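You operate a simulated robot arm through the tools that you are given. There is no shell and no other tool.

Carry out the task below with a simulated two-armed robot. There is one attempt and no reset: what you move stays moved.

## Task
Prove the first unloader's emergency stop, then run and stop the screw.
Fine: set the speed to slow, start, hit the emergency stop, try start, pull the stop out, start again, press stop. Where these are worked on the way, their far stop is far enough and under half their travel is too little: emergency stop.

The check looks at the end state, three seconds after you hand in, the way a careful person would. Anything else that was tipped, shoved, dropped, spilled or broken makes it a failure.

## Robot
Two 7-joint arms with two-finger parallel grippers on one trunk that stands fixed in place. Base frame: the origin is at the foot of the trunk, x ahead of it, y to its left, z up. Readings come in m, degrees, newtons and seconds.
The left shoulder is at [0.07, 0.188, 1.115], the right one opposite. With the tool pointing down near the work surface each hand reaches from about 0.2 to 0.78 m from the base axis, measured 20 degrees to its own side. Payload 3.91 kg a hand.
Tool frame (each hand has its own): the origin (TCP) lies between the finger pads and is the grasp point; the fingertips stand 0.03 m ahead of it; z points along the fingers, y is the line along which they close. Largest opening 0.11 m; finger width 0.02, thickness 0.01; the body of the gripper, 0.048 by 0.112 m, starts 0.055 m behind the TCP.
Orientation is that of the tool frame in the base frame, as [roll, pitch, yaw] about the fixed x, y, z axes, in that order (R = Rz(yaw) Ry(pitch) Rx(roll)). With the fingers straight down and closing along the base's y, the tool's x points along the base's -x, its y along +y and its z along -z.

## Interface
- The arms move only by the tool jog_arm. It takes "left_steps", "right_steps" or both (then of equal length, played together; a hand with none holds still); each is a list of rows, each an object (a shift or turn left out is 0, a gripper value left out holds the last) with "xyz": the shift along the tool's x, y, z in mm, a list of three; "angular": the turn, a rotation vector about the tool's x, y, z in degrees, a list of three; "jaw": the gripper command, from -1 (shut) to 1 (fully open), values between in proportion. In form: [{"xyz": [tx, ty, tz], "angular": [ax, ay, az], "jaw": jaw}, ...]. A call has 1 to 20 rows; each row is the pose to reach, as a shift and turn from the pose commanded when the call began, along the tool's axes at that moment. Rows are played at 5 a second. More than 0.05 m and 8.6 degrees between two rows, or a gripper value outside its range, and nothing of the call is played. Where a pose cannot be reached the arm comes as near as it can. A force on the tool above 80 N (or 10 N above the force at the start of the call, whichever is more), or a blocked arm, ends the call early, and 0.2 s more pass. The fingers move at their own pace (about 0.072 m/s each) and stop on an object; they squeeze with about 38 N. The grip force told is the motor's: it shows also when the fingers shut on nothing. Time passes only in rows, and 0.2 s behind the last, so rows that repeat a pose let the fingers close. It gives the time, the measured TCP pose, the force on the tool (base axes), the opening and the grip force at its end, in the units of the frame above (readings bear some noise), with the torque about the TCP (base axes, N m) and any sound that the robot's microphone picked up.
- Cameras (640 x 400 px; columns grow to the right, rows downward): "scene" is now at [0.115, 0.0523, 1.3329]; the picture's right is [0.61, -0.79, 0.00], its down [-0.52, -0.40, -0.75] and it looks along [0.60, 0.46, -0.66] (base axes); focal length 308 px, centre (320, 200). "left" rides on the left gripper at [0.072, -0.017, -0.103] in its tool frame; the picture's right is [0.23, 0.97, 0.00], its down [-0.76, 0.18, -0.62] and it looks along [-0.61, 0.14, 0.78] (tool axes); focal length 222 px, centre (320, 200). "right" rides on the right gripper at [0.072, 0.017, -0.103] in its tool frame; the picture's right is [-0.23, 0.97, 0.00], its down [-0.76, -0.18, -0.62] and it looks along [-0.61, -0.14, 0.78] (tool axes); focal length 222 px, centre (320, 200). There is no depth. A picture from a camera that has moved, and an enlarged one, comes with that camera's place and axes in the base frame and with its lens.
- camera(camera): a new picture of that camera. No time passes.
- raise_lower(by): slides the trunk up (or, below 0, down) by that many m; the arms and the scene camera ride with it, the base frame stays. It gives what a move gives, with no picture.
- head_to(pan, tilt): turns the head with the scene camera to pan (to the left, within 86 degrees either way) and tilt (down, from -29 to 69), counted from straight ahead of the robot. It gives what a move gives.
- inspect(camera, box): a new picture of the part [left, top, right, bottom] of that camera's present view, enlarged. No time passes.
- hand_in(): hands the job in; it is judged then, once.

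Places have to be worked out from the pictures, the camera data and where the tool is seen. Open the grippers and draw the arms clear of the work before you hand the job in, unless the task says otherwise.

The tools are called by a JSON object that holds its "op" and its "data". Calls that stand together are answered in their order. jog_arm: Moves the arms, as the interface text tells. Its arguments: {"type":"object","properties":{"left_steps":{"type":"array","items":{"type":"object","properties":{"xyz":{"type":"array","items":{"type":"number"}},"angular":{"type":"array","items":{"type":"number"}},"jaw":{"type":"number"}}}},"right_steps":{"type":"array","items":{"type":"object","properties":{"xyz":{"type":"array","items":{"type":"number"}},"angular":{"type":"array","items":{"type":"number"}},"jaw":{"type":"number"}}}}},"required":[]} The other tools are called the same way: raise_lower (by) moves the trunk up or down; head_to (pan, tilt) turns the head that bears the scene camera; camera (camera) takes a picture; inspect (camera, box) takes an enlarged picture of a part of a camera's view; hand_in () hands the job in.

At the start:

```text
clock: 0.0
left_tool_pos: [0.4115, 0.4595, 1.0093]
left_ee_rot: [-180.0, 0.0, 180.0]
left_wrist_force: [-0.1, -0.3, 0.0]
left_moment: [0.04, 0.06, 0.0]
left_width: 0.1103
left_gripper_force: 0.1
right_tool_pos: [0.458, 0.0179, 1.0762]
right_ee_rot: [-179.8, 0.0, -180.0]
right_wrist_force: [0.4, 0.0, 0.4]
right_moment: [0.01, -0.03, 0.04]
right_width: 0.1101
right_gripper_force: 0.1
trunk travel left (down, up): [-0.625, 0.315]
head pan, tilt (commanded): [37.7, 41.0]
```

scene: 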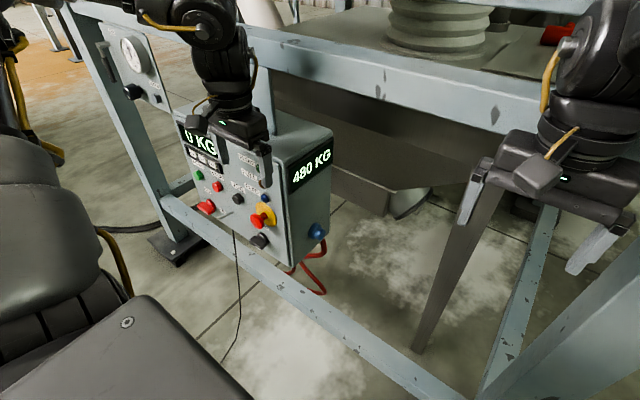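
right: 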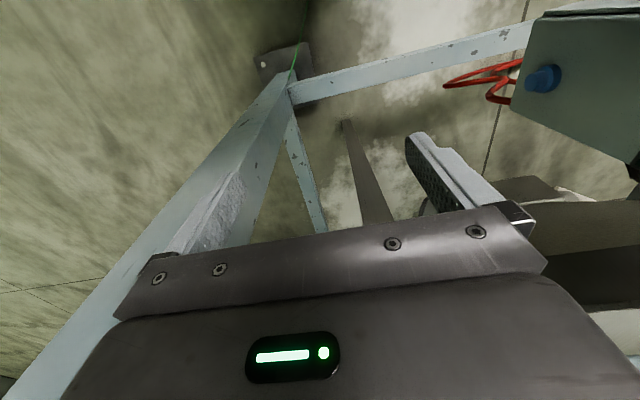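
left: 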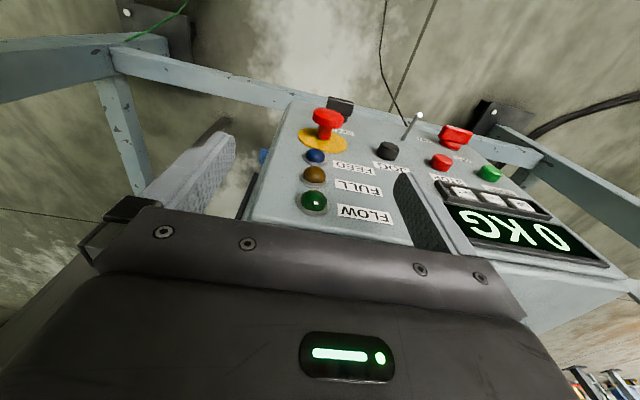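

The panel sits in front of the left hand, with display, buttons and a mushroom stop. I'll look closer from the scene and left cameras to read the labels.

{"op": "inspect", "data": {"camera": "scene", "box": [160, 90, 350, 280]}}

{"op": "inspect", "data": {"camera": "left", "box": [240, 80, 640, 290]}}

{"op": "inspect", "data": {"camera": "scene", "box": [80, 0, 240, 120]}}

```text
2.11 times, centred on (255, 185) of scene
camera zoom: at [0.115, 0.0523, 1.3329], right [0.61, -0.79, 0.0], down [-0.52, -0.4, -0.75], along [0.6, 0.46, -0.66], focal length 649 px, centre (457, 232)
```

zoom: 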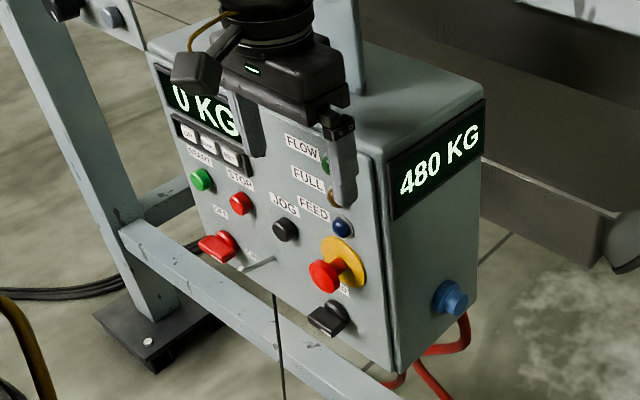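

```text
1.60 times, centred on (440, 185) of left
camera zoom: at [0.3378, 0.4441, 1.1141], right [-0.23, 0.97, 0.0], down [0.76, 0.18, 0.62], along [0.61, 0.14, -0.78], focal length 355 px, centre (128, 224)
```

zoom: 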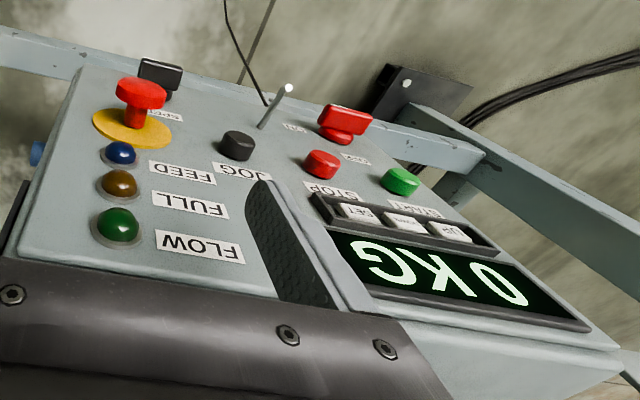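

```text
3.33 times, centred on (160, 60) of scene
camera zoom: at [0.115, 0.0523, 1.3329], right [0.61, -0.79, 0.0], down [-0.52, -0.4, -0.75], along [0.6, 0.46, -0.66], focal length 1028 px, centre (853, 667)
```

zoom: 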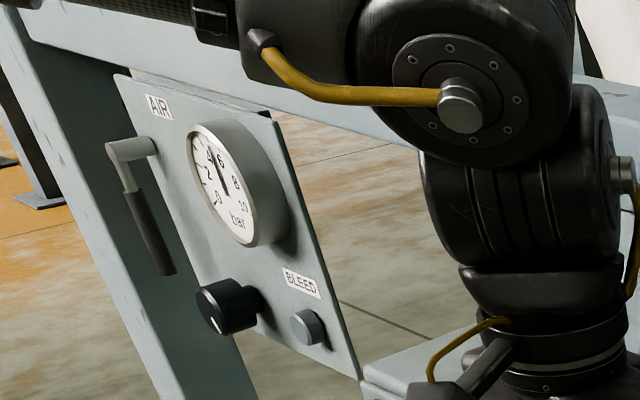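

I see START, STOP, JOG, lamps, an e-stop on a yellow ring, a black selector below it and a red main switch. I'll look around with the head to see whether there are more panels ("first unloader").

{"op": "head_to", "data": {"pan": 0, "tilt": 25}}

{"op": "camera", "data": {"camera": "scene"}}

{"op": "head_to", "data": {"pan": -60, "tilt": 30}}

{"op": "camera", "data": {"camera": "scene"}}

{"op": "head_to", "data": {"pan": 70, "tilt": 30}}

{"op": "camera", "data": {"camera": "scene"}}

```text
clock: 1.0
left_tool_pos: [0.4091, 0.4611, 1.0109]
left_ee_rot: [180.0, 0.0, -180.0]
left_wrist_force: [0.8, 0.3, 0.6]
left_moment: [0.0, -0.01, -0.01]
left_width: 0.1101
left_gripper_force: 0.2
right_tool_pos: [0.457, 0.0178, 1.075]
right_ee_rot: [-179.8, -0.1, 179.9]
right_wrist_force: [-0.5, -0.2, 0.2]
right_moment: [0.0, 0.02, 0.01]
right_width: 0.1098
right_gripper_force: 0.1
trunk travel left (down, up): [-0.625, 0.315]
head pan, tilt (commanded): [0.0, 25.0]
```

```text
taken
camera scene: at [0.1404, 0.0008, 1.3578], right [0.0, -1.0, 0.0], down [-0.42, 0.0, -0.91], along [0.91, 0.0, -0.42], focal length 308 px, centre (320, 200)
```

scene: 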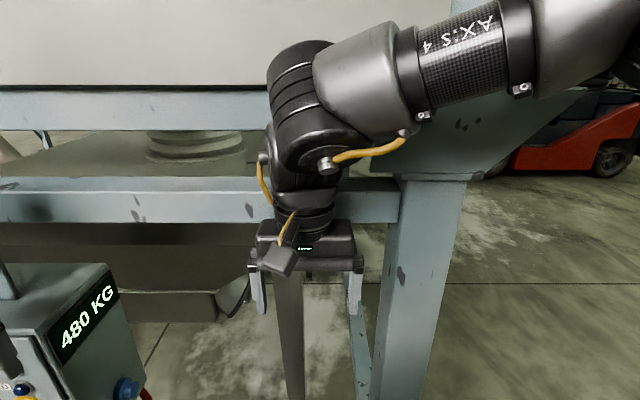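

```text
clock: 2.3
left_tool_pos: [0.4104, 0.4602, 1.0095]
left_ee_rot: [-180.0, 0.0, -180.0]
left_wrist_force: [0.5, -1.0, 1.0]
left_moment: [0.03, 0.02, 0.0]
left_width: 0.1099
left_gripper_force: 0.0
right_tool_pos: [0.4573, 0.0187, 1.0757]
right_ee_rot: [-179.9, 0.1, 180.0]
right_wrist_force: [-0.6, 0.8, 0.6]
right_moment: [0.02, 0.01, 0.01]
right_width: 0.11
right_gripper_force: 0.0
trunk travel left (down, up): [-0.625, 0.315]
head pan, tilt (commanded): [-60.0, 30.0]
```

```text
taken
camera scene: at [0.0936, -0.0776, 1.3498], right [-0.87, -0.5, 0.0], down [-0.25, 0.43, -0.87], along [0.43, -0.75, -0.5], focal length 308 px, centre (320, 200)
```

scene: 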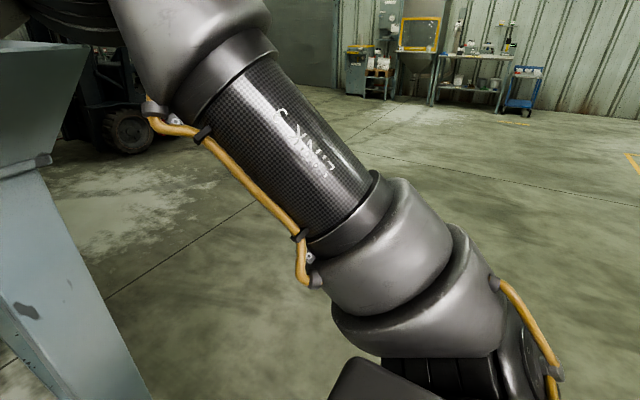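

```text
clock: 4.5
left_tool_pos: [0.4092, 0.4607, 1.0099]
left_ee_rot: [179.9, 0.1, -179.9]
left_wrist_force: [0.2, -0.1, 0.6]
left_moment: [0.06, -0.01, 0.02]
left_width: 0.1101
left_gripper_force: 0.0
right_tool_pos: [0.4568, 0.0176, 1.0754]
right_ee_rot: [-180.0, 0.0, 179.9]
right_wrist_force: [-0.3, -0.1, 0.6]
right_moment: [0.0, 0.04, -0.02]
right_width: 0.11
right_gripper_force: 0.0
trunk travel left (down, up): [-0.625, 0.315]
head pan, tilt (commanded): [70.0, 30.0]
```

```text
taken
camera scene: at [0.0793, 0.0857, 1.3498], right [0.94, -0.34, 0.0], down [-0.17, -0.47, -0.87], along [0.3, 0.81, -0.5], focal length 308 px, centre (320, 200)
```

scene: 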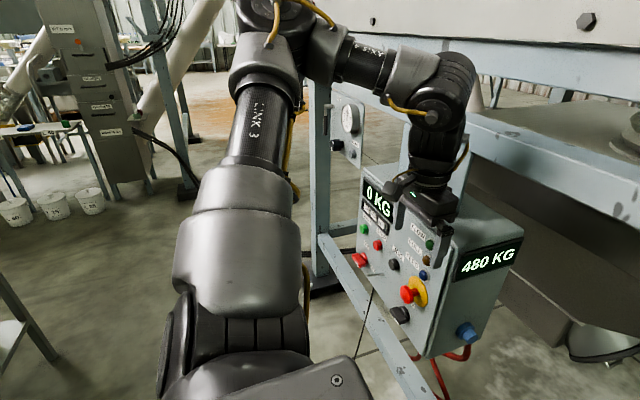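

Only this one panel is in reach. I'll move the left hand up and back to clear the view of the panel, and aim the head at the panel.

{"op": "jog_arm", "data": {"left_steps": [{"xyz": [30, 0, -30]}, {"xyz": [60, 20, -60]}, {"xyz": [90, 40, -90]}, {"xyz": [120, 60, -110]}, {"xyz": [140, 90, -120]}, {"xyz": [150, 120, -120]}]}}

{"op": "head_to", "data": {"pan": 45, "tilt": 45}}

{"op": "camera", "data": {"camera": "scene"}}

{"op": "camera", "data": {"camera": "left"}}

```text
clock: 5.8
left_tool_pos: [0.2605, 0.582, 1.1322]
left_ee_rot: [-179.9, 0.0, -180.0]
left_wrist_force: [-0.6, 0.2, 0.1]
left_moment: [-0.04, -0.02, -0.03]
left_width: 0.11
left_gripper_force: 0.0
right_tool_pos: [0.4568, 0.0195, 1.0757]
right_ee_rot: [-179.9, 0.0, 180.0]
right_wrist_force: [0.5, 0.3, -0.8]
right_moment: [-0.02, -0.01, 0.01]
right_width: 0.1101
right_gripper_force: 0.0
trunk travel left (down, up): [-0.625, 0.315]
head pan, tilt (commanded): [70.0, 30.0]
```

```text
clock: 6.7
left_tool_pos: [0.2597, 0.579, 1.132]
left_ee_rot: [-180.0, 0.1, 180.0]
left_wrist_force: [0.0, 0.1, 0.5]
left_moment: [-0.02, -0.02, 0.04]
left_width: 0.1102
left_gripper_force: 0.0
right_tool_pos: [0.4569, 0.0164, 1.0754]
right_ee_rot: [-179.9, 0.0, 180.0]
right_wrist_force: [0.7, 0.6, -0.7]
right_moment: [0.02, -0.01, -0.01]
right_width: 0.1101
right_gripper_force: 0.0
trunk travel left (down, up): [-0.625, 0.315]
head pan, tilt (commanded): [45.0, 45.0]
```

```text
taken
camera scene: at [0.1057, 0.0582, 1.3273], right [0.71, -0.71, 0.0], down [-0.5, -0.5, -0.71], along [0.5, 0.5, -0.71], focal length 308 px, centre (320, 200)
```

scene: 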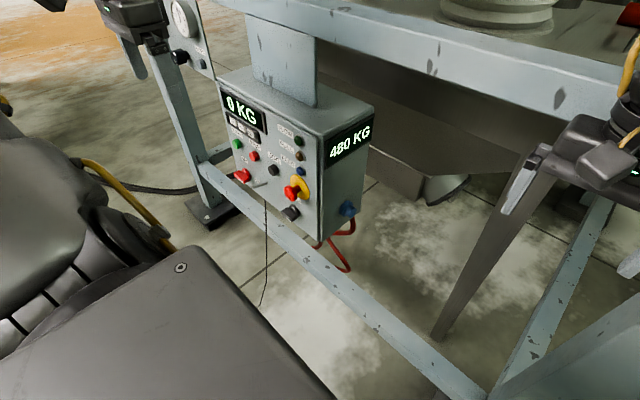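

```text
taken
camera left: at [0.189, 0.5635, 1.2363], right [-0.23, 0.97, 0.0], down [0.76, 0.18, 0.62], along [0.61, 0.14, -0.78], focal length 222 px, centre (320, 200)
```

left: 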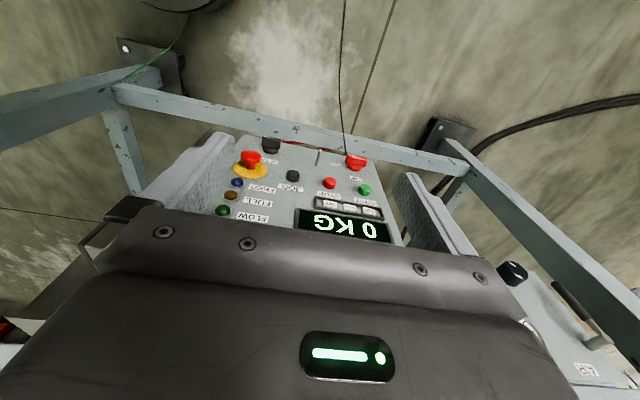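

The panel is unobstructed now. I'll zoom in for labels and localisation.

{"op": "inspect", "data": {"camera": "scene", "box": [208, 70, 384, 250]}}

{"op": "inspect", "data": {"camera": "scene", "box": [215, 90, 315, 160]}}

{"op": "inspect", "data": {"camera": "scene", "box": [225, 150, 325, 225]}}

{"op": "inspect", "data": {"camera": "left", "box": [200, 120, 420, 260]}}

```text
2.22 times, centred on (296, 160) of scene
camera zoom: at [0.1057, 0.0582, 1.3273], right [0.71, -0.71, 0.0], down [-0.5, -0.5, -0.71], along [0.5, 0.5, -0.71], focal length 685 px, centre (373, 289)
```

zoom: 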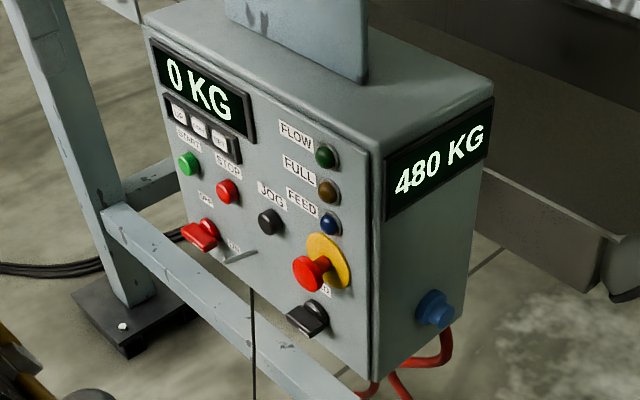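

```text
5.71 times, centred on (265, 125) of scene
camera zoom: at [0.1057, 0.0582, 1.3273], right [0.71, -0.71, 0.0], down [-0.5, -0.5, -0.71], along [0.5, 0.5, -0.71], focal length 1762 px, centre (634, 629)
```

zoom: 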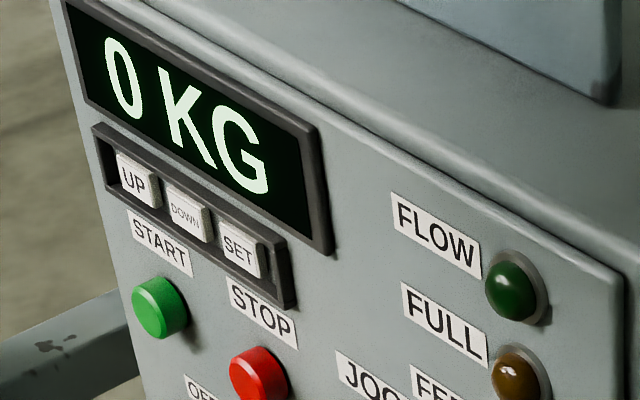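

```text
5.33 times, centred on (275, 188) of scene
camera zoom: at [0.1057, 0.0582, 1.3273], right [0.71, -0.71, 0.0], down [-0.5, -0.5, -0.71], along [0.5, 0.5, -0.71], focal length 1644 px, centre (560, 267)
```

zoom: 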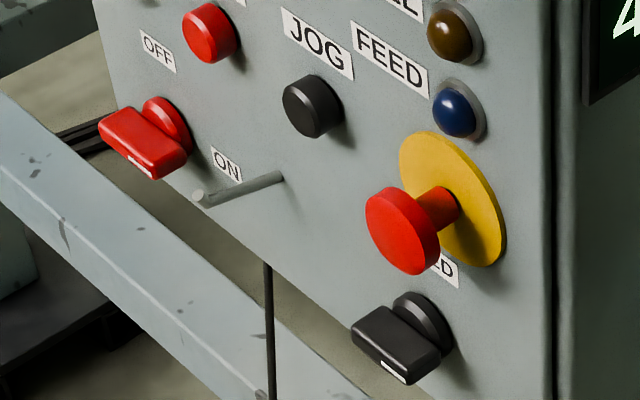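

```text
2.86 times, centred on (310, 190) of left
camera zoom: at [0.189, 0.5635, 1.2363], right [-0.23, 0.97, 0.0], down [0.76, 0.18, 0.62], along [0.61, 0.14, -0.78], focal length 635 px, centre (349, 229)
```

zoom: 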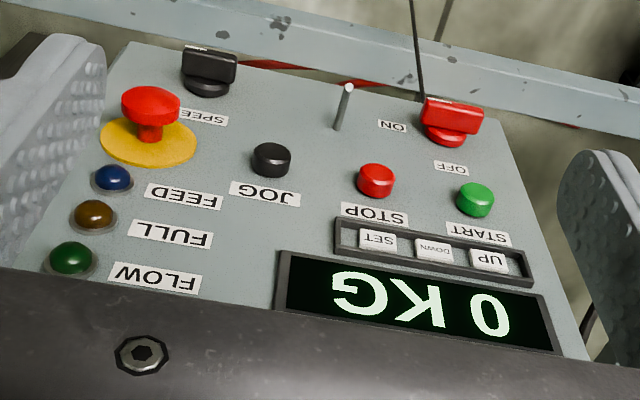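

I need a clearer look at the two rotary switches (main switch OFF/ON and the SPEED selector) to see where they point.

{"op": "inspect", "data": {"camera": "scene", "box": [228, 160, 273, 190]}}

{"op": "inspect", "data": {"camera": "scene", "box": [275, 175, 320, 230]}}

{"op": "inspect", "data": {"camera": "left", "box": [225, 125, 305, 185]}}

{"op": "inspect", "data": {"camera": "left", "box": [310, 135, 390, 195]}}

```text
13.33 times, centred on (250, 175) of scene
camera zoom: at [0.1057, 0.0582, 1.3273], right [0.71, -0.71, 0.0], down [-0.5, -0.5, -0.71], along [0.5, 0.5, -0.71], focal length 4110 px, centre (1247, 533)
```

zoom: 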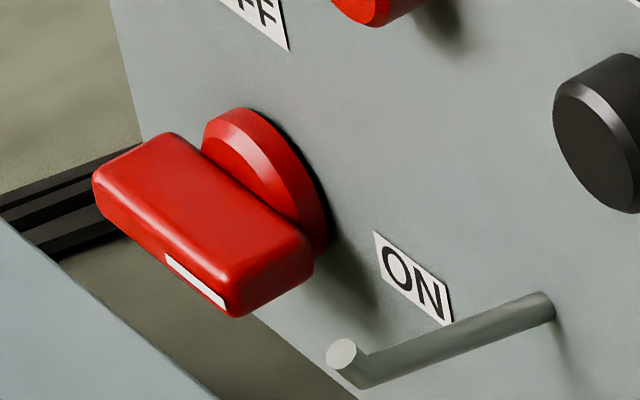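

```text
7.27 times, centred on (298, 202) of scene
camera zoom: at [0.1057, 0.0582, 1.3273], right [0.71, -0.71, 0.0], down [-0.5, -0.5, -0.71], along [0.5, 0.5, -0.71], focal length 2242 px, centre (484, 182)
```

zoom: 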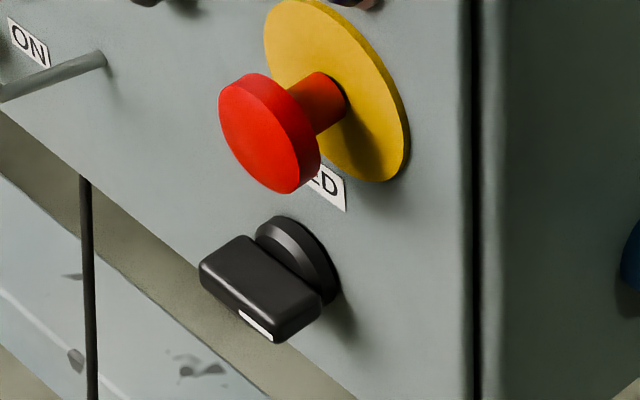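

```text
6.67 times, centred on (265, 155) of left
camera zoom: at [0.189, 0.5635, 1.2363], right [-0.23, 0.97, 0.0], down [0.76, 0.18, 0.62], along [0.61, 0.14, -0.78], focal length 1481 px, centre (687, 500)
```

zoom: 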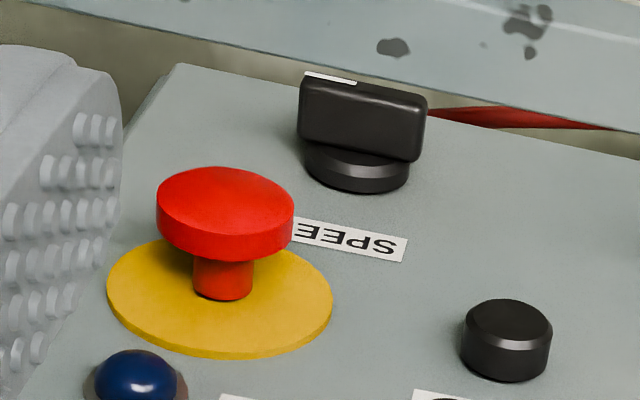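

```text
6.67 times, centred on (350, 165) of left
camera zoom: at [0.189, 0.5635, 1.2363], right [-0.23, 0.97, 0.0], down [0.76, 0.18, 0.62], along [0.61, 0.14, -0.78], focal length 1481 px, centre (120, 433)
```

zoom: 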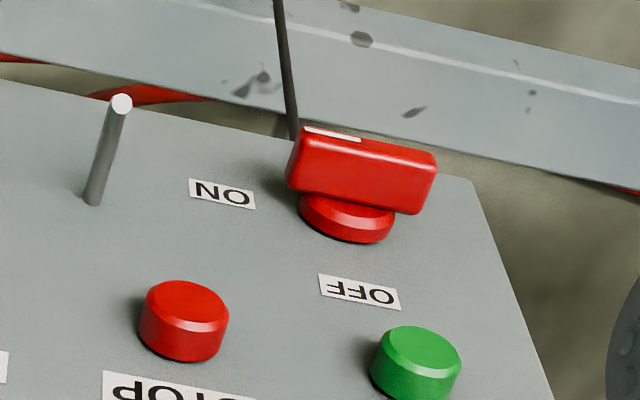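

Triangulating from the two cameras: the panel's face is at x≈0.455 facing −x, START ≈(0.445,0.726,0.836), STOP ≈(0.447,0.645,0.834), the e-stop head front ≈(0.423,0.476,0.831), and the SPEED knob ≈(0.45,0.502,0.735), pointing right. The main switch points to ON. I'll withdraw the right arm, then turn the left tool forward to get a frontal view of the knob labels.

{"op": "jog_arm", "data": {"right_steps": [{"xyz": [40, 0, 0]}, {"xyz": [80, -20, 0]}, {"xyz": [120, -40, 0]}, {"xyz": [160, -60, 0]}, {"xyz": [190, -80, 0]}], "left_steps": [{"xyz": [0, 0, 0], "angular": [0, -8, 0]}, {"xyz": [0, 0, 0], "angular": [0, -16, 0]}, {"xyz": [0, 0, 0], "angular": [0, -24, 0]}, {"xyz": [0, 0, 0], "angular": [0, -32, 0]}, {"xyz": [0, 0, 0], "angular": [0, -40, 0]}]}}

{"op": "camera", "data": {"camera": "left"}}

{"op": "camera", "data": {"camera": "scene"}}

```text
clock: 7.9
left_tool_pos: [0.26, 0.5786, 1.1308]
left_ee_rot: [179.8, 40.2, 179.8]
left_wrist_force: [0.1, 0.3, 0.0]
left_moment: [0.0, 0.02, 0.01]
left_width: 0.1102
left_gripper_force: 0.0
right_tool_pos: [0.2665, -0.0633, 1.0734]
right_ee_rot: [179.9, 0.0, 179.9]
right_wrist_force: [0.5, -0.7, 0.7]
right_moment: [0.02, -0.02, 0.02]
right_width: 0.1099
right_gripper_force: 0.1
trunk travel left (down, up): [-0.625, 0.315]
head pan, tilt (commanded): [45.0, 45.0]
```

```text
taken
camera left: at [0.1379, 0.5632, 1.164], right [-0.17, 0.97, -0.15], down [0.18, 0.18, 0.97], along [0.97, 0.14, -0.21], focal length 222 px, centre (320, 200)
```

left: 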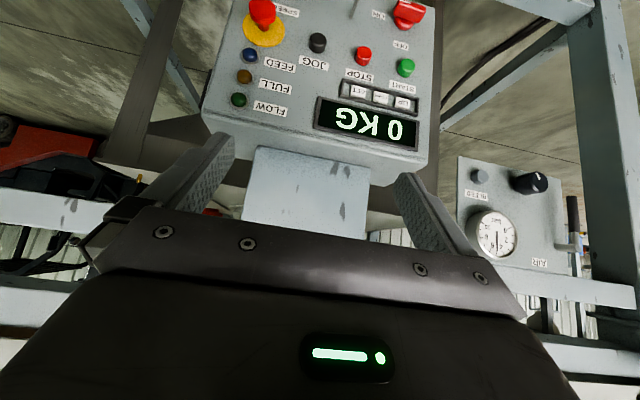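

```text
taken
camera scene: at [0.1048, 0.0574, 1.3274], right [0.71, -0.71, 0.0], down [-0.5, -0.5, -0.71], along [0.5, 0.5, -0.71], focal length 308 px, centre (320, 200)
```

scene: 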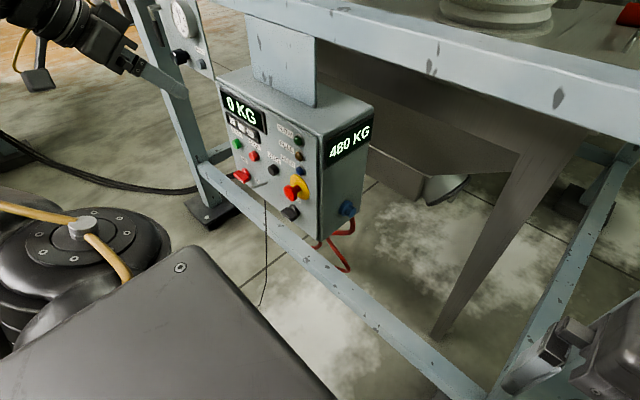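

The view from the left hand works. I'll continue rotating the left tool to horizontal (pointing +x) and then lower it in front of the panel to view the knob labels squarely.

{"op": "jog_arm", "data": {"left_steps": [{"angular": [0, -8, 0]}, {"angular": [0, -16, 0]}, {"angular": [0, -24, 0]}, {"angular": [0, -32, 0]}, {"angular": [0, -40, 0]}, {"angular": [0, -50, 0], "xyz": [0, 0, 0]}]}}

{"op": "camera", "data": {"camera": "scene"}}

```text
refused: row 6 steps farther than a row can; nothing moved
```

```text
taken
camera scene: at [0.1048, 0.0574, 1.3274], right [0.71, -0.71, 0.0], down [-0.5, -0.5, -0.71], along [0.5, 0.5, -0.71], focal length 308 px, centre (320, 200)
```

scene: 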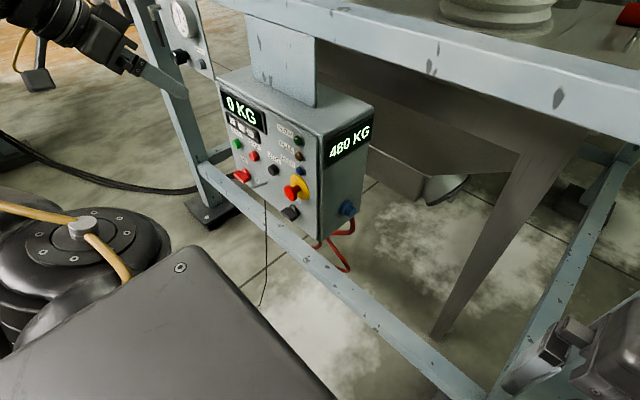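

The last row was a 10° jump, which is over the limit. I'll redo it with 8° steps or less.

{"op": "jog_arm", "data": {"left_steps": [{"angular": [0, -8, 0]}, {"angular": [0, -16, 0]}, {"angular": [0, -24, 0]}, {"angular": [0, -32, 0]}, {"angular": [0, -40, 0]}, {"angular": [0, -47, 0]}, {"angular": [0, -49.8, 0]}]}}

{"op": "camera", "data": {"camera": "scene"}}

{"op": "camera", "data": {"camera": "left"}}

```text
clock: 9.5
left_tool_pos: [0.2599, 0.5796, 1.1301]
left_ee_rot: [162.7, 89.9, 162.8]
left_wrist_force: [-0.1, -0.2, 0.5]
left_moment: [0.02, 0.0, 0.0]
left_width: 0.1101
left_gripper_force: 0.0
right_tool_pos: [0.2674, -0.0617, 1.0731]
right_ee_rot: [-179.9, -0.1, -180.0]
right_wrist_force: [0.1, -0.8, 0.3]
right_moment: [0.02, 0.02, 0.04]
right_width: 0.1101
right_gripper_force: 0.1
trunk travel left (down, up): [-0.625, 0.315]
head pan, tilt (commanded): [45.0, 45.0]
```

```text
taken
camera scene: at [0.1057, 0.0582, 1.3272], right [0.71, -0.71, 0.0], down [-0.5, -0.5, -0.71], along [0.5, 0.5, -0.71], focal length 308 px, centre (320, 200)
```

scene: 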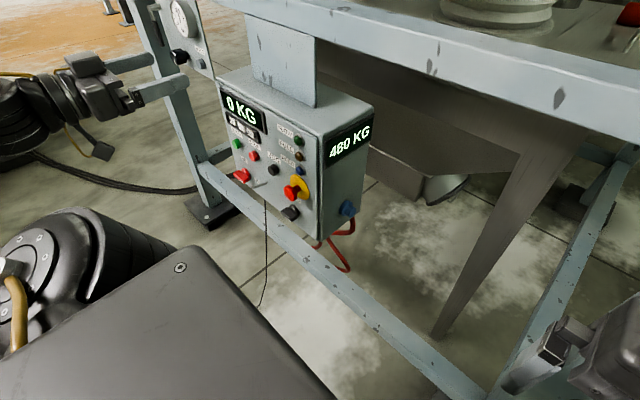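

```text
taken
camera left: at [0.1569, 0.5638, 1.0587], right [0.0, 0.97, -0.23], down [-0.62, 0.18, 0.76], along [0.78, 0.14, 0.61], focal length 222 px, centre (320, 200)
```

left: 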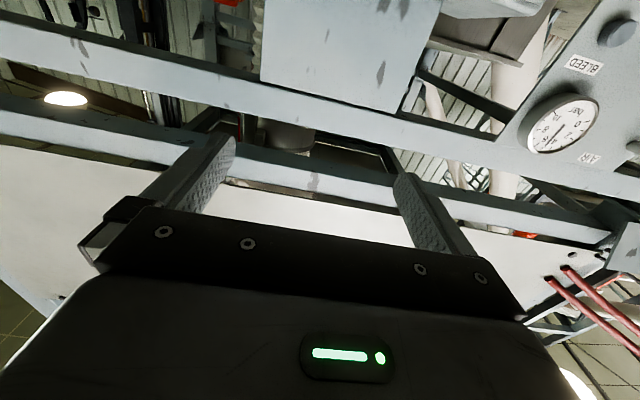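

The tool is horizontal. I'll lower the trunk by 0.25 m so the hand and head camera come down level with the panel.

{"op": "raise_lower", "data": {"by": -0.25}}

{"op": "head_to", "data": {"pan": 50, "tilt": 25}}

{"op": "camera", "data": {"camera": "scene"}}

{"op": "camera", "data": {"camera": "left"}}

```text
clock: 12.1
left_tool_pos: [0.2595, 0.581, 0.8793]
left_ee_rot: [173.4, 89.8, 173.4]
left_wrist_force: [0.4, 0.1, 0.2]
left_moment: [0.0, -0.01, 0.01]
left_width: 0.1097
left_gripper_force: 0.2
right_tool_pos: [0.267, -0.061, 0.8235]
right_ee_rot: [-179.9, 0.0, -180.0]
right_wrist_force: [-0.7, -0.3, 0.0]
right_moment: [-0.03, 0.01, -0.01]
right_width: 0.1101
right_gripper_force: 0.0
trunk travel left (down, up): [-0.375, 0.565]
head pan, tilt (commanded): [45.0, 45.0]
```

```text
clock: 12.9
left_tool_pos: [0.26, 0.5798, 0.8801]
left_ee_rot: [175.0, 89.8, 174.9]
left_wrist_force: [-0.9, -0.2, -0.3]
left_moment: [-0.03, -0.04, -0.02]
left_width: 0.11
left_gripper_force: 0.0
right_tool_pos: [0.2675, -0.0624, 0.8243]
right_ee_rot: [-180.0, 0.0, -180.0]
right_wrist_force: [-0.1, 0.2, 0.2]
right_moment: [-0.01, -0.05, 0.01]
right_width: 0.1099
right_gripper_force: 0.1
trunk travel left (down, up): [-0.375, 0.565]
head pan, tilt (commanded): [50.0, 25.0]
```

```text
taken
camera scene: at [0.1074, 0.0712, 1.1077], right [0.77, -0.64, 0.0], down [-0.27, -0.32, -0.91], along [0.58, 0.69, -0.42], focal length 308 px, centre (320, 200)
```

scene: 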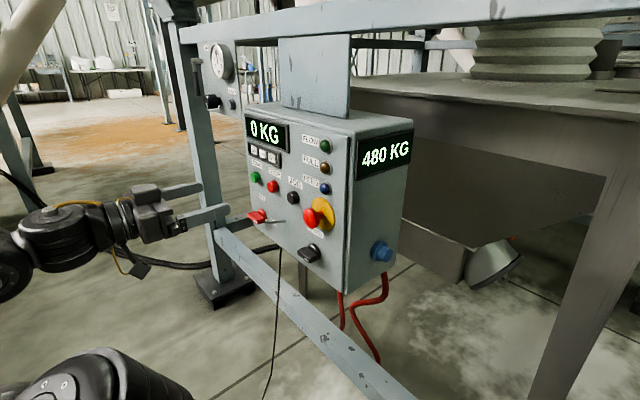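

```text
taken
camera left: at [0.1567, 0.5638, 0.8088], right [0.0, 0.97, -0.23], down [-0.62, 0.18, 0.76], along [0.78, 0.14, 0.6], focal length 222 px, centre (320, 200)
```

left: 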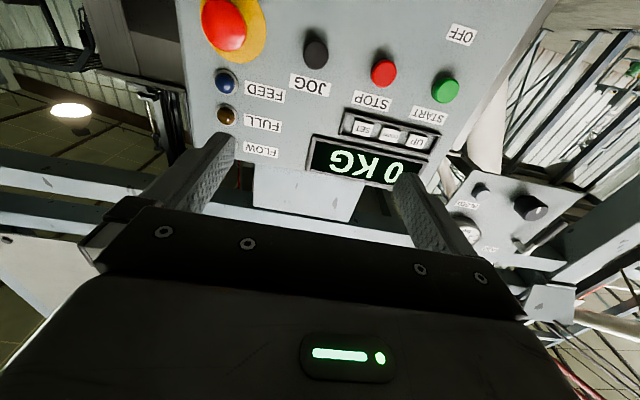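

Much better frontal view. Zooming on the knob area for SPEED position labels.

{"op": "inspect", "data": {"camera": "scene", "box": [240, 180, 350, 275]}}

{"op": "inspect", "data": {"camera": "scene", "box": [285, 190, 345, 270]}}

{"op": "inspect", "data": {"camera": "scene", "box": [240, 110, 350, 200]}}

```text
4.21 times, centred on (295, 228) of scene
camera zoom: at [0.1074, 0.0712, 1.1077], right [0.77, -0.64, 0.0], down [-0.27, -0.32, -0.91], along [0.58, 0.69, -0.42], focal length 1298 px, centre (425, 84)
```

zoom: 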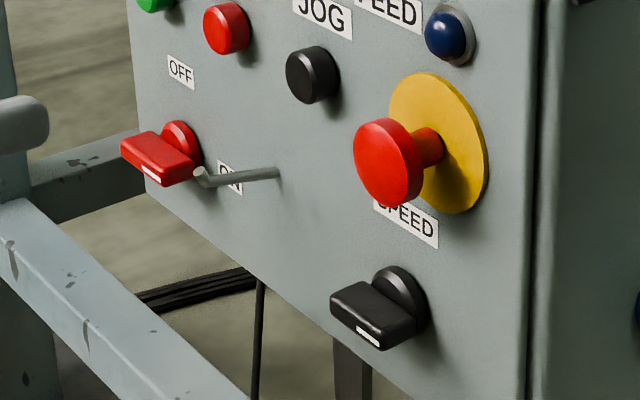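

```text
5.00 times, centred on (315, 230) of scene
camera zoom: at [0.1074, 0.0712, 1.1077], right [0.77, -0.64, 0.0], down [-0.27, -0.32, -0.91], along [0.58, 0.69, -0.42], focal length 1541 px, centre (345, 50)
```

zoom: 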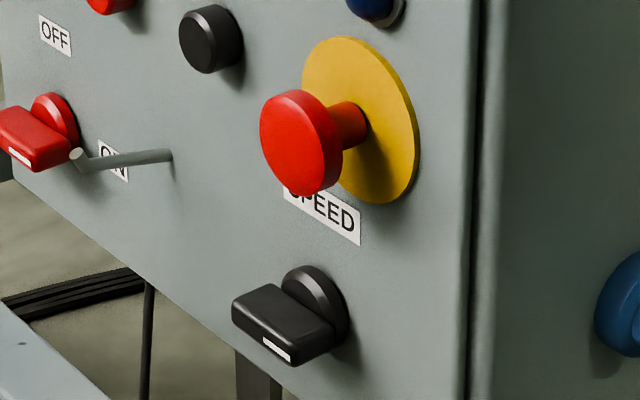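

```text
4.44 times, centred on (295, 155) of scene
camera zoom: at [0.1074, 0.0712, 1.1077], right [0.77, -0.64, 0.0], down [-0.27, -0.32, -0.91], along [0.58, 0.69, -0.42], focal length 1370 px, centre (431, 400)
```

zoom: 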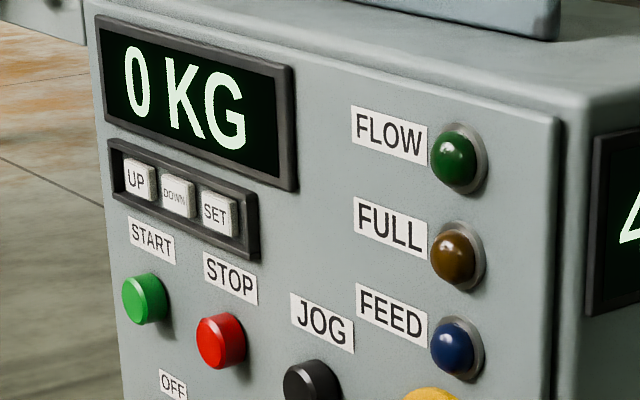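

The SPEED label sits above the black knob but I see no SLOW/FAST text yet. I'll pitch the left hand and lower it so its camera looks squarely at the knob.

{"op": "jog_arm", "data": {"left_steps": [{"xyz": [30, -10, 0], "angular": [0, 8, 0]}, {"xyz": [60, -20, 0], "angular": [0, 16, 0]}, {"xyz": [90, -30, 0], "angular": [0, 24, 0]}, {"xyz": [120, -45, 10], "angular": [0, 32, 0]}, {"xyz": [150, -60, 20], "angular": [0, 40, 0]}]}}

{"op": "camera", "data": {"camera": "left"}}

{"op": "camera", "data": {"camera": "scene"}}

```text
clock: 14.2
left_tool_pos: [0.2861, 0.5427, 0.7416]
left_ee_rot: [-179.9, 49.6, -179.9]
left_wrist_force: [0.6, 0.0, 0.3]
left_moment: [-0.01, -0.05, 0.01]
left_width: 0.1098
left_gripper_force: 0.0
left hand out of reach, approached as far as the arm can: row 4, 5
right_tool_pos: [0.2703, -0.0605, 0.8236]
right_ee_rot: [-179.9, -0.1, 180.0]
right_wrist_force: [1.1, -0.2, -0.5]
right_moment: [-0.02, 0.0, 0.01]
right_width: 0.1099
right_gripper_force: 0.0
trunk travel left (down, up): [-0.375, 0.565]
head pan, tilt (commanded): [50.0, 25.0]
```

```text
taken
camera left: at [0.1616, 0.5262, 0.755], right [-0.15, 0.97, -0.17], down [0.02, 0.18, 0.98], along [0.99, 0.14, -0.04], focal length 222 px, centre (320, 200)
```

left: 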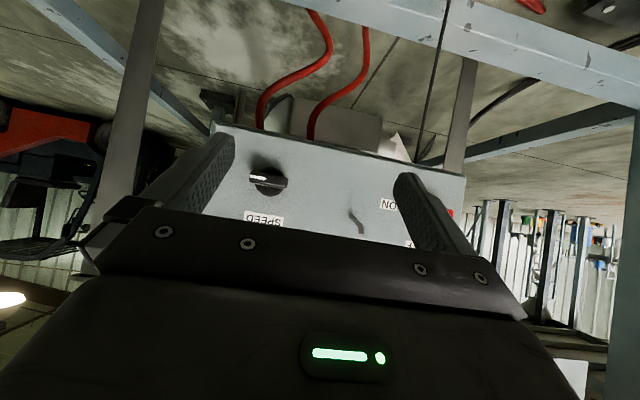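

```text
taken
camera scene: at [0.109, 0.0725, 1.1074], right [0.77, -0.64, 0.0], down [-0.27, -0.33, -0.91], along [0.58, 0.69, -0.42], focal length 308 px, centre (320, 200)
```

scene: 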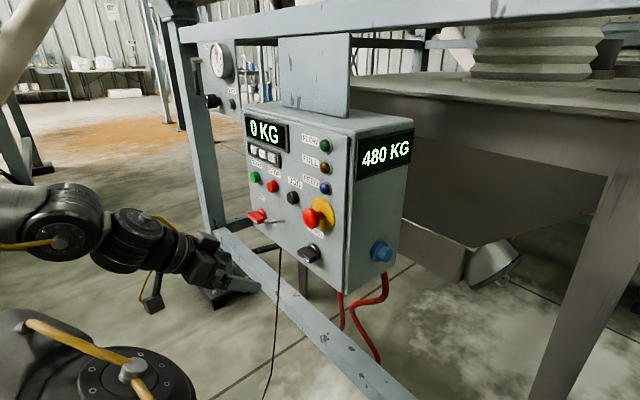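

Frontal view: the knob's mark is visible. Zooming to read its exact angle and search for labels.

{"op": "inspect", "data": {"camera": "left", "box": [205, 120, 305, 230]}}

{"op": "inspect", "data": {"camera": "left", "box": [210, 110, 480, 260]}}

```text
3.64 times, centred on (255, 175) of left
camera zoom: at [0.1616, 0.5262, 0.755], right [-0.15, 0.97, -0.17], down [0.02, 0.18, 0.98], along [0.99, 0.14, -0.04], focal length 808 px, centre (556, 291)
```

zoom: 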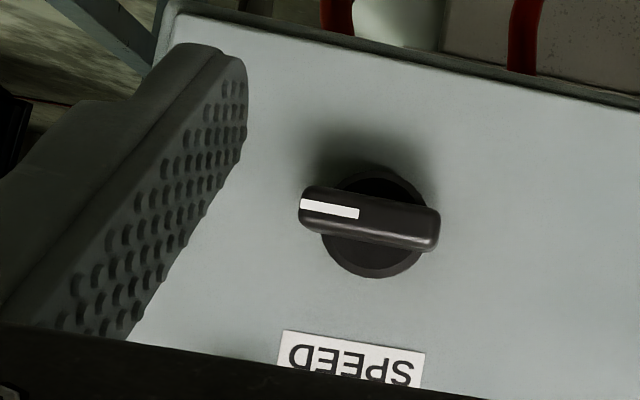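

```text
2.37 times, centred on (345, 185) of left
camera zoom: at [0.1616, 0.5262, 0.755], right [-0.15, 0.97, -0.17], down [0.02, 0.18, 0.98], along [0.99, 0.14, -0.04], focal length 526 px, centre (261, 236)
```

zoom: 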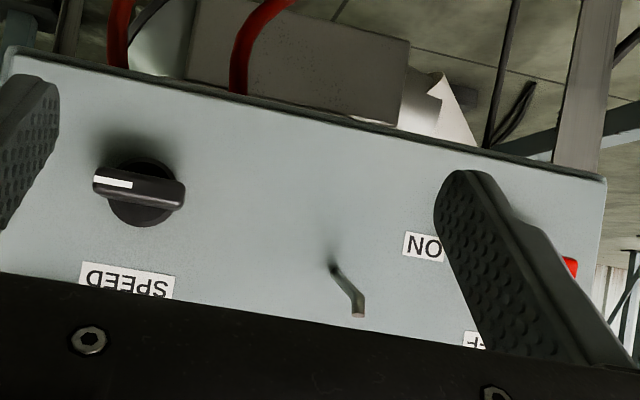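

No SLOW/FAST text; the SPEED knob's mark points fully right (clockwise = fast by convention, like ON on the main switch), so slow will be counter‑clockwise. That last pose was at the edge of the left arm's reach (too folded), so I'll raise the trunk a bit and return the tool to horizontal.

{"op": "jog_arm", "data": {"left_steps": [{"xyz": [-20, 10, -20], "angular": [0, -8, 0]}, {"xyz": [-40, 20, -40], "angular": [0, -16, 0]}, {"xyz": [-50, 30, -60], "angular": [0, -24, 0]}, {"xyz": [-60, 40, -70], "angular": [0, -32, 0]}, {"xyz": [-60, 40, -80], "angular": [0, -39.6, 0]}]}}

{"op": "raise_lower", "data": {"by": 0.12}}

{"op": "camera", "data": {"camera": "scene"}}

```text
clock: 15.3
left_tool_pos: [0.2635, 0.5799, 0.84]
left_ee_rot: [178.3, 89.5, 178.1]
left_wrist_force: [-0.5, -0.7, 1.4]
left_moment: [0.0, -0.03, -0.01]
left_width: 0.11
left_gripper_force: 0.1
right_tool_pos: [0.2682, -0.0614, 0.8229]
right_ee_rot: [179.9, 0.1, -180.0]
right_wrist_force: [0.6, -0.6, -0.1]
right_moment: [0.03, 0.01, 0.0]
right_width: 0.1099
right_gripper_force: 0.1
trunk travel left (down, up): [-0.375, 0.565]
head pan, tilt (commanded): [50.0, 25.0]
```

```text
clock: 16.9
left_tool_pos: [0.266, 0.5805, 0.9606]
left_ee_rot: [179.1, 89.4, 179.1]
left_wrist_force: [-0.6, -1.8, -0.4]
left_moment: [0.0, 0.01, -0.03]
left_width: 0.11
left_gripper_force: 0.0
right_tool_pos: [0.2677, -0.0609, 0.9431]
right_ee_rot: [-179.9, -0.1, 180.0]
right_wrist_force: [0.1, 0.0, 0.0]
right_moment: [0.01, 0.01, 0.0]
right_width: 0.11
right_gripper_force: 0.0
trunk travel left (down, up): [-0.495, 0.445]
head pan, tilt (commanded): [50.0, 25.0]
```

```text
taken
camera scene: at [0.1075, 0.0713, 1.2277], right [0.77, -0.64, 0.0], down [-0.27, -0.32, -0.91], along [0.58, 0.69, -0.42], focal length 308 px, centre (320, 200)
```

scene: 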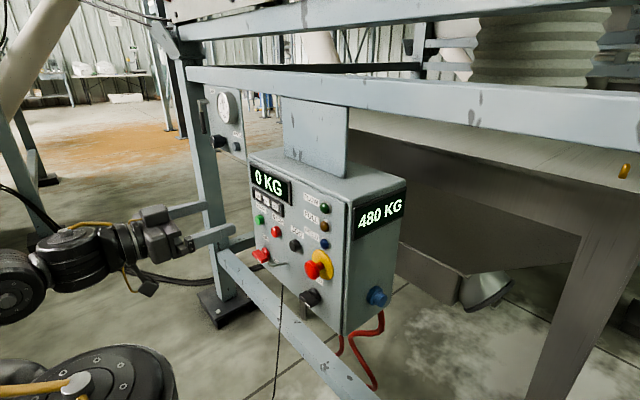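

Tool is horizontal again at z≈0.96. Now I roll the tool +90° about its pointing axis so the fingers close vertically across the horizontal knob bar.

{"op": "jog_arm", "data": {"left_steps": [{"angular": [0, 0, 8]}, {"angular": [0, 0, 16]}, {"angular": [0, 0, 24]}, {"angular": [0, 0, 32]}, {"angular": [0, 0, 40]}, {"angular": [0, 0, 48]}, {"angular": [0, 0, 56]}, {"angular": [0, 0, 64]}, {"angular": [0, 0, 72]}, {"angular": [0, 0, 80]}, {"angular": [0, 0, 88]}, {"angular": [0, 0, 90]}]}}

{"op": "camera", "data": {"camera": "scene"}}

{"op": "camera", "data": {"camera": "left"}}

```text
clock: 19.4
left_tool_pos: [0.2653, 0.5809, 0.9619]
left_ee_rot: [90.7, -0.1, 89.8]
left_wrist_force: [0.3, 0.1, -0.6]
left_moment: [-0.01, -0.03, -0.02]
left_width: 0.11
left_gripper_force: 0.1
right_tool_pos: [0.2672, -0.0608, 0.9431]
right_ee_rot: [-179.9, 0.0, -180.0]
right_wrist_force: [-0.7, -0.2, -0.3]
right_moment: [-0.01, 0.0, 0.02]
right_width: 0.1101
right_gripper_force: 0.0
trunk travel left (down, up): [-0.495, 0.445]
head pan, tilt (commanded): [50.0, 25.0]
```

```text
taken
camera scene: at [0.1074, 0.0713, 1.2278], right [0.77, -0.64, 0.0], down [-0.27, -0.32, -0.91], along [0.58, 0.69, -0.42], focal length 308 px, centre (320, 200)
```

scene: 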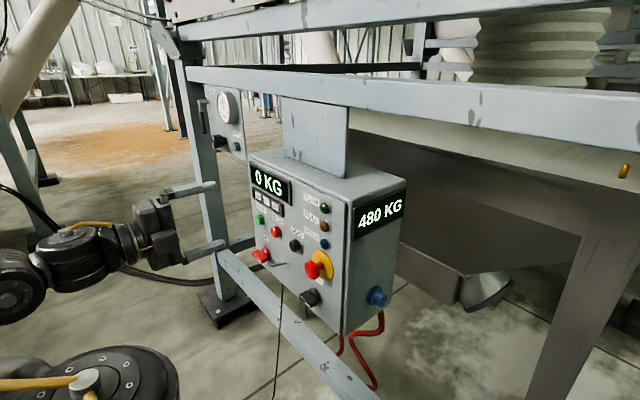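

```text
taken
camera left: at [0.1619, 0.6536, 0.9461], right [0.01, 0.23, 0.97], down [-0.62, -0.76, 0.18], along [0.78, -0.61, 0.13], focal length 222 px, centre (320, 200)
```

left: 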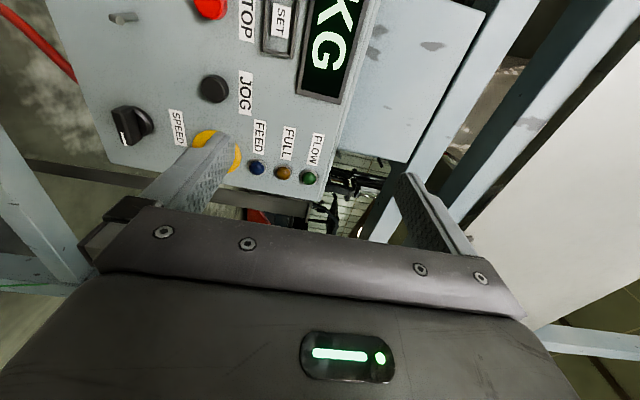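

Orientation is now tool x=+y, y=+z, z=+x. I'll move the hand down and right in front of the SPEED knob, staying back at x≈0.28.

{"op": "jog_arm", "data": {"left_steps": [{"xyz": [-15, -40, 0]}, {"xyz": [-30, -80, 0]}, {"xyz": [-45, -120, 0]}, {"xyz": [-60, -160, 5]}, {"xyz": [-70, -195, 10]}, {"xyz": [-80, -227, 15]}]}}

{"op": "camera", "data": {"camera": "scene"}}

{"op": "camera", "data": {"camera": "left"}}

```text
clock: 20.9
left_tool_pos: [0.2834, 0.5098, 0.7425]
left_ee_rot: [90.7, 0.0, 89.9]
left_wrist_force: [-0.7, -0.2, -0.9]
left_moment: [0.01, -0.01, 0.01]
left_width: 0.1101
left_gripper_force: 0.1
left hand out of reach, approached as far as the arm can: row 6
right_tool_pos: [0.2681, -0.0611, 0.9438]
right_ee_rot: [-179.8, 0.0, 180.0]
right_wrist_force: [0.8, -0.7, -0.4]
right_moment: [-0.02, 0.02, 0.0]
right_width: 0.1101
right_gripper_force: 0.1
trunk travel left (down, up): [-0.495, 0.445]
head pan, tilt (commanded): [50.0, 25.0]
```

```text
taken
camera scene: at [0.1078, 0.0717, 1.2278], right [0.77, -0.64, 0.0], down [-0.27, -0.32, -0.91], along [0.58, 0.69, -0.42], focal length 308 px, centre (320, 200)
```

scene: 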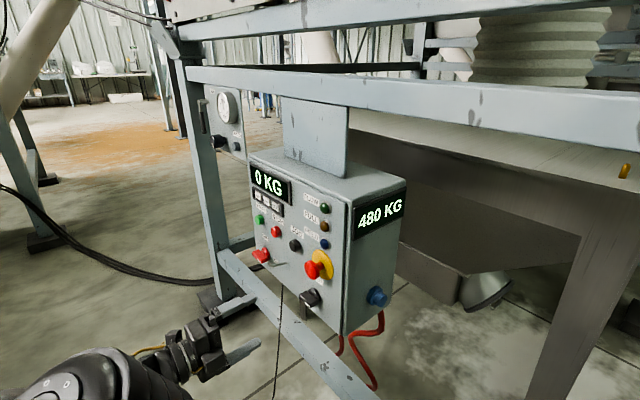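

```text
taken
camera left: at [0.1798, 0.5827, 0.7287], right [0.01, 0.23, 0.97], down [-0.62, -0.76, 0.19], along [0.78, -0.61, 0.13], focal length 222 px, centre (320, 200)
```

left: 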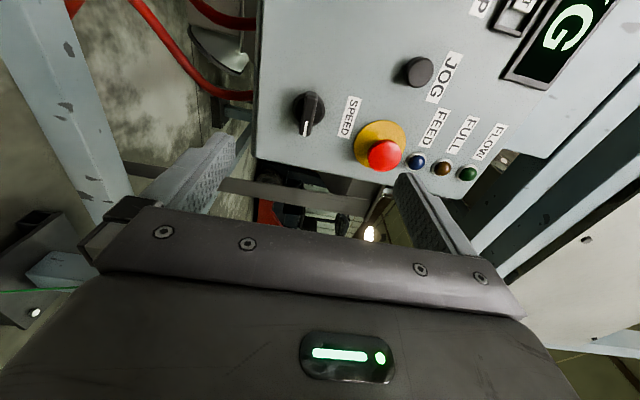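

The knob is ahead-right of the tool: I estimate its centre at y≈0.500, z≈0.729. I'll zoom on it in both cameras to get the bar's protrusion before approaching.

{"op": "inspect", "data": {"camera": "left", "box": [260, 60, 420, 200]}}

{"op": "inspect", "data": {"camera": "scene", "box": [200, 240, 350, 400]}}

```text
2.86 times, centred on (340, 130) of left
camera zoom: at [0.1798, 0.5827, 0.7287], right [0.01, 0.23, 0.97], down [-0.62, -0.76, 0.19], along [0.78, -0.61, 0.13], focal length 635 px, centre (263, 400)
```

zoom: 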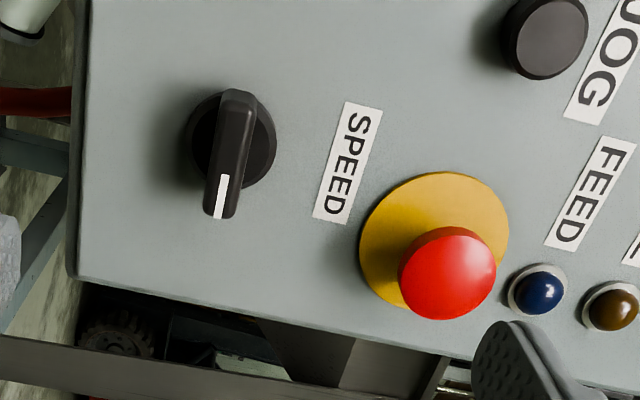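

```text
2.50 times, centred on (275, 320) of scene
camera zoom: at [0.1078, 0.0717, 1.2278], right [0.77, -0.64, 0.0], down [-0.27, -0.32, -0.91], along [0.58, 0.69, -0.42], focal length 771 px, centre (432, -100)
```

zoom: 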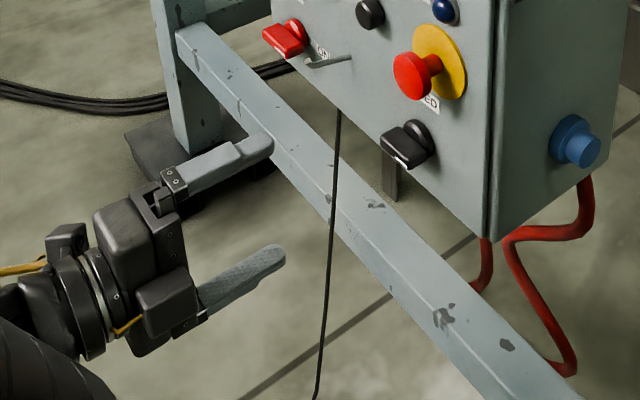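

The bar is ~50 mm long and its front is at about x≈0.423. I'll narrow the jaw to ~60 mm and come forward to x≈0.36, aligned with the knob.

{"op": "jog_arm", "data": {"left_steps": [{"xyz": [0, 0, 30], "jaw": 0.1}, {"xyz": [-3, -5, 60], "jaw": 0.1}, {"xyz": [-5, -8, 80], "jaw": 0.1}]}}

{"op": "camera", "data": {"camera": "left"}}

{"op": "inspect", "data": {"camera": "scene", "box": [200, 240, 350, 400]}}

```text
clock: 21.6
left_tool_pos: [0.3596, 0.5093, 0.7382]
left_ee_rot: [90.7, 0.1, 89.9]
left_wrist_force: [0.4, 0.1, -1.0]
left_moment: [-0.04, 0.0, 0.01]
left_width: 0.0605
left_gripper_force: 0.0
left hand out of reach, approached as far as the arm can: row 3
right_tool_pos: [0.2685, -0.0616, 0.9433]
right_ee_rot: [-179.9, 0.0, 180.0]
right_wrist_force: [0.4, 0.0, -0.8]
right_moment: [-0.01, 0.0, -0.02]
right_width: 0.1098
right_gripper_force: 0.0
trunk travel left (down, up): [-0.495, 0.445]
head pan, tilt (commanded): [50.0, 25.0]
```

```text
taken
camera left: at [0.2559, 0.5823, 0.7238], right [0.01, 0.23, 0.97], down [-0.62, -0.76, 0.19], along [0.78, -0.61, 0.13], focal length 222 px, centre (320, 200)
```

left: 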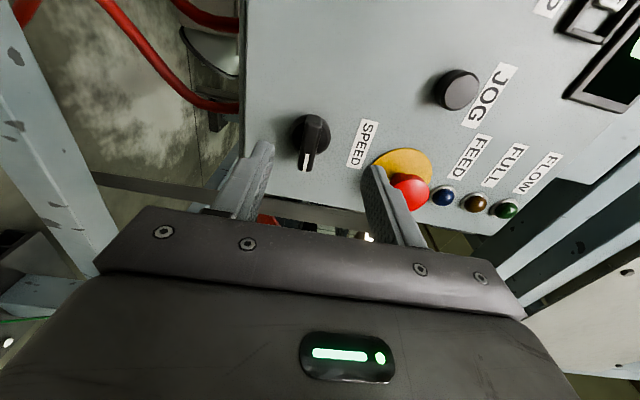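

```text
2.50 times, centred on (275, 320) of scene
camera zoom: at [0.1078, 0.0715, 1.2278], right [0.77, -0.64, 0.0], down [-0.27, -0.32, -0.91], along [0.58, 0.69, -0.42], focal length 771 px, centre (432, -100)
```

zoom: 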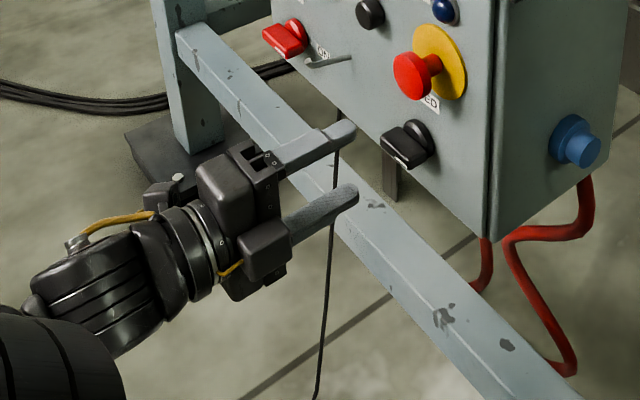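

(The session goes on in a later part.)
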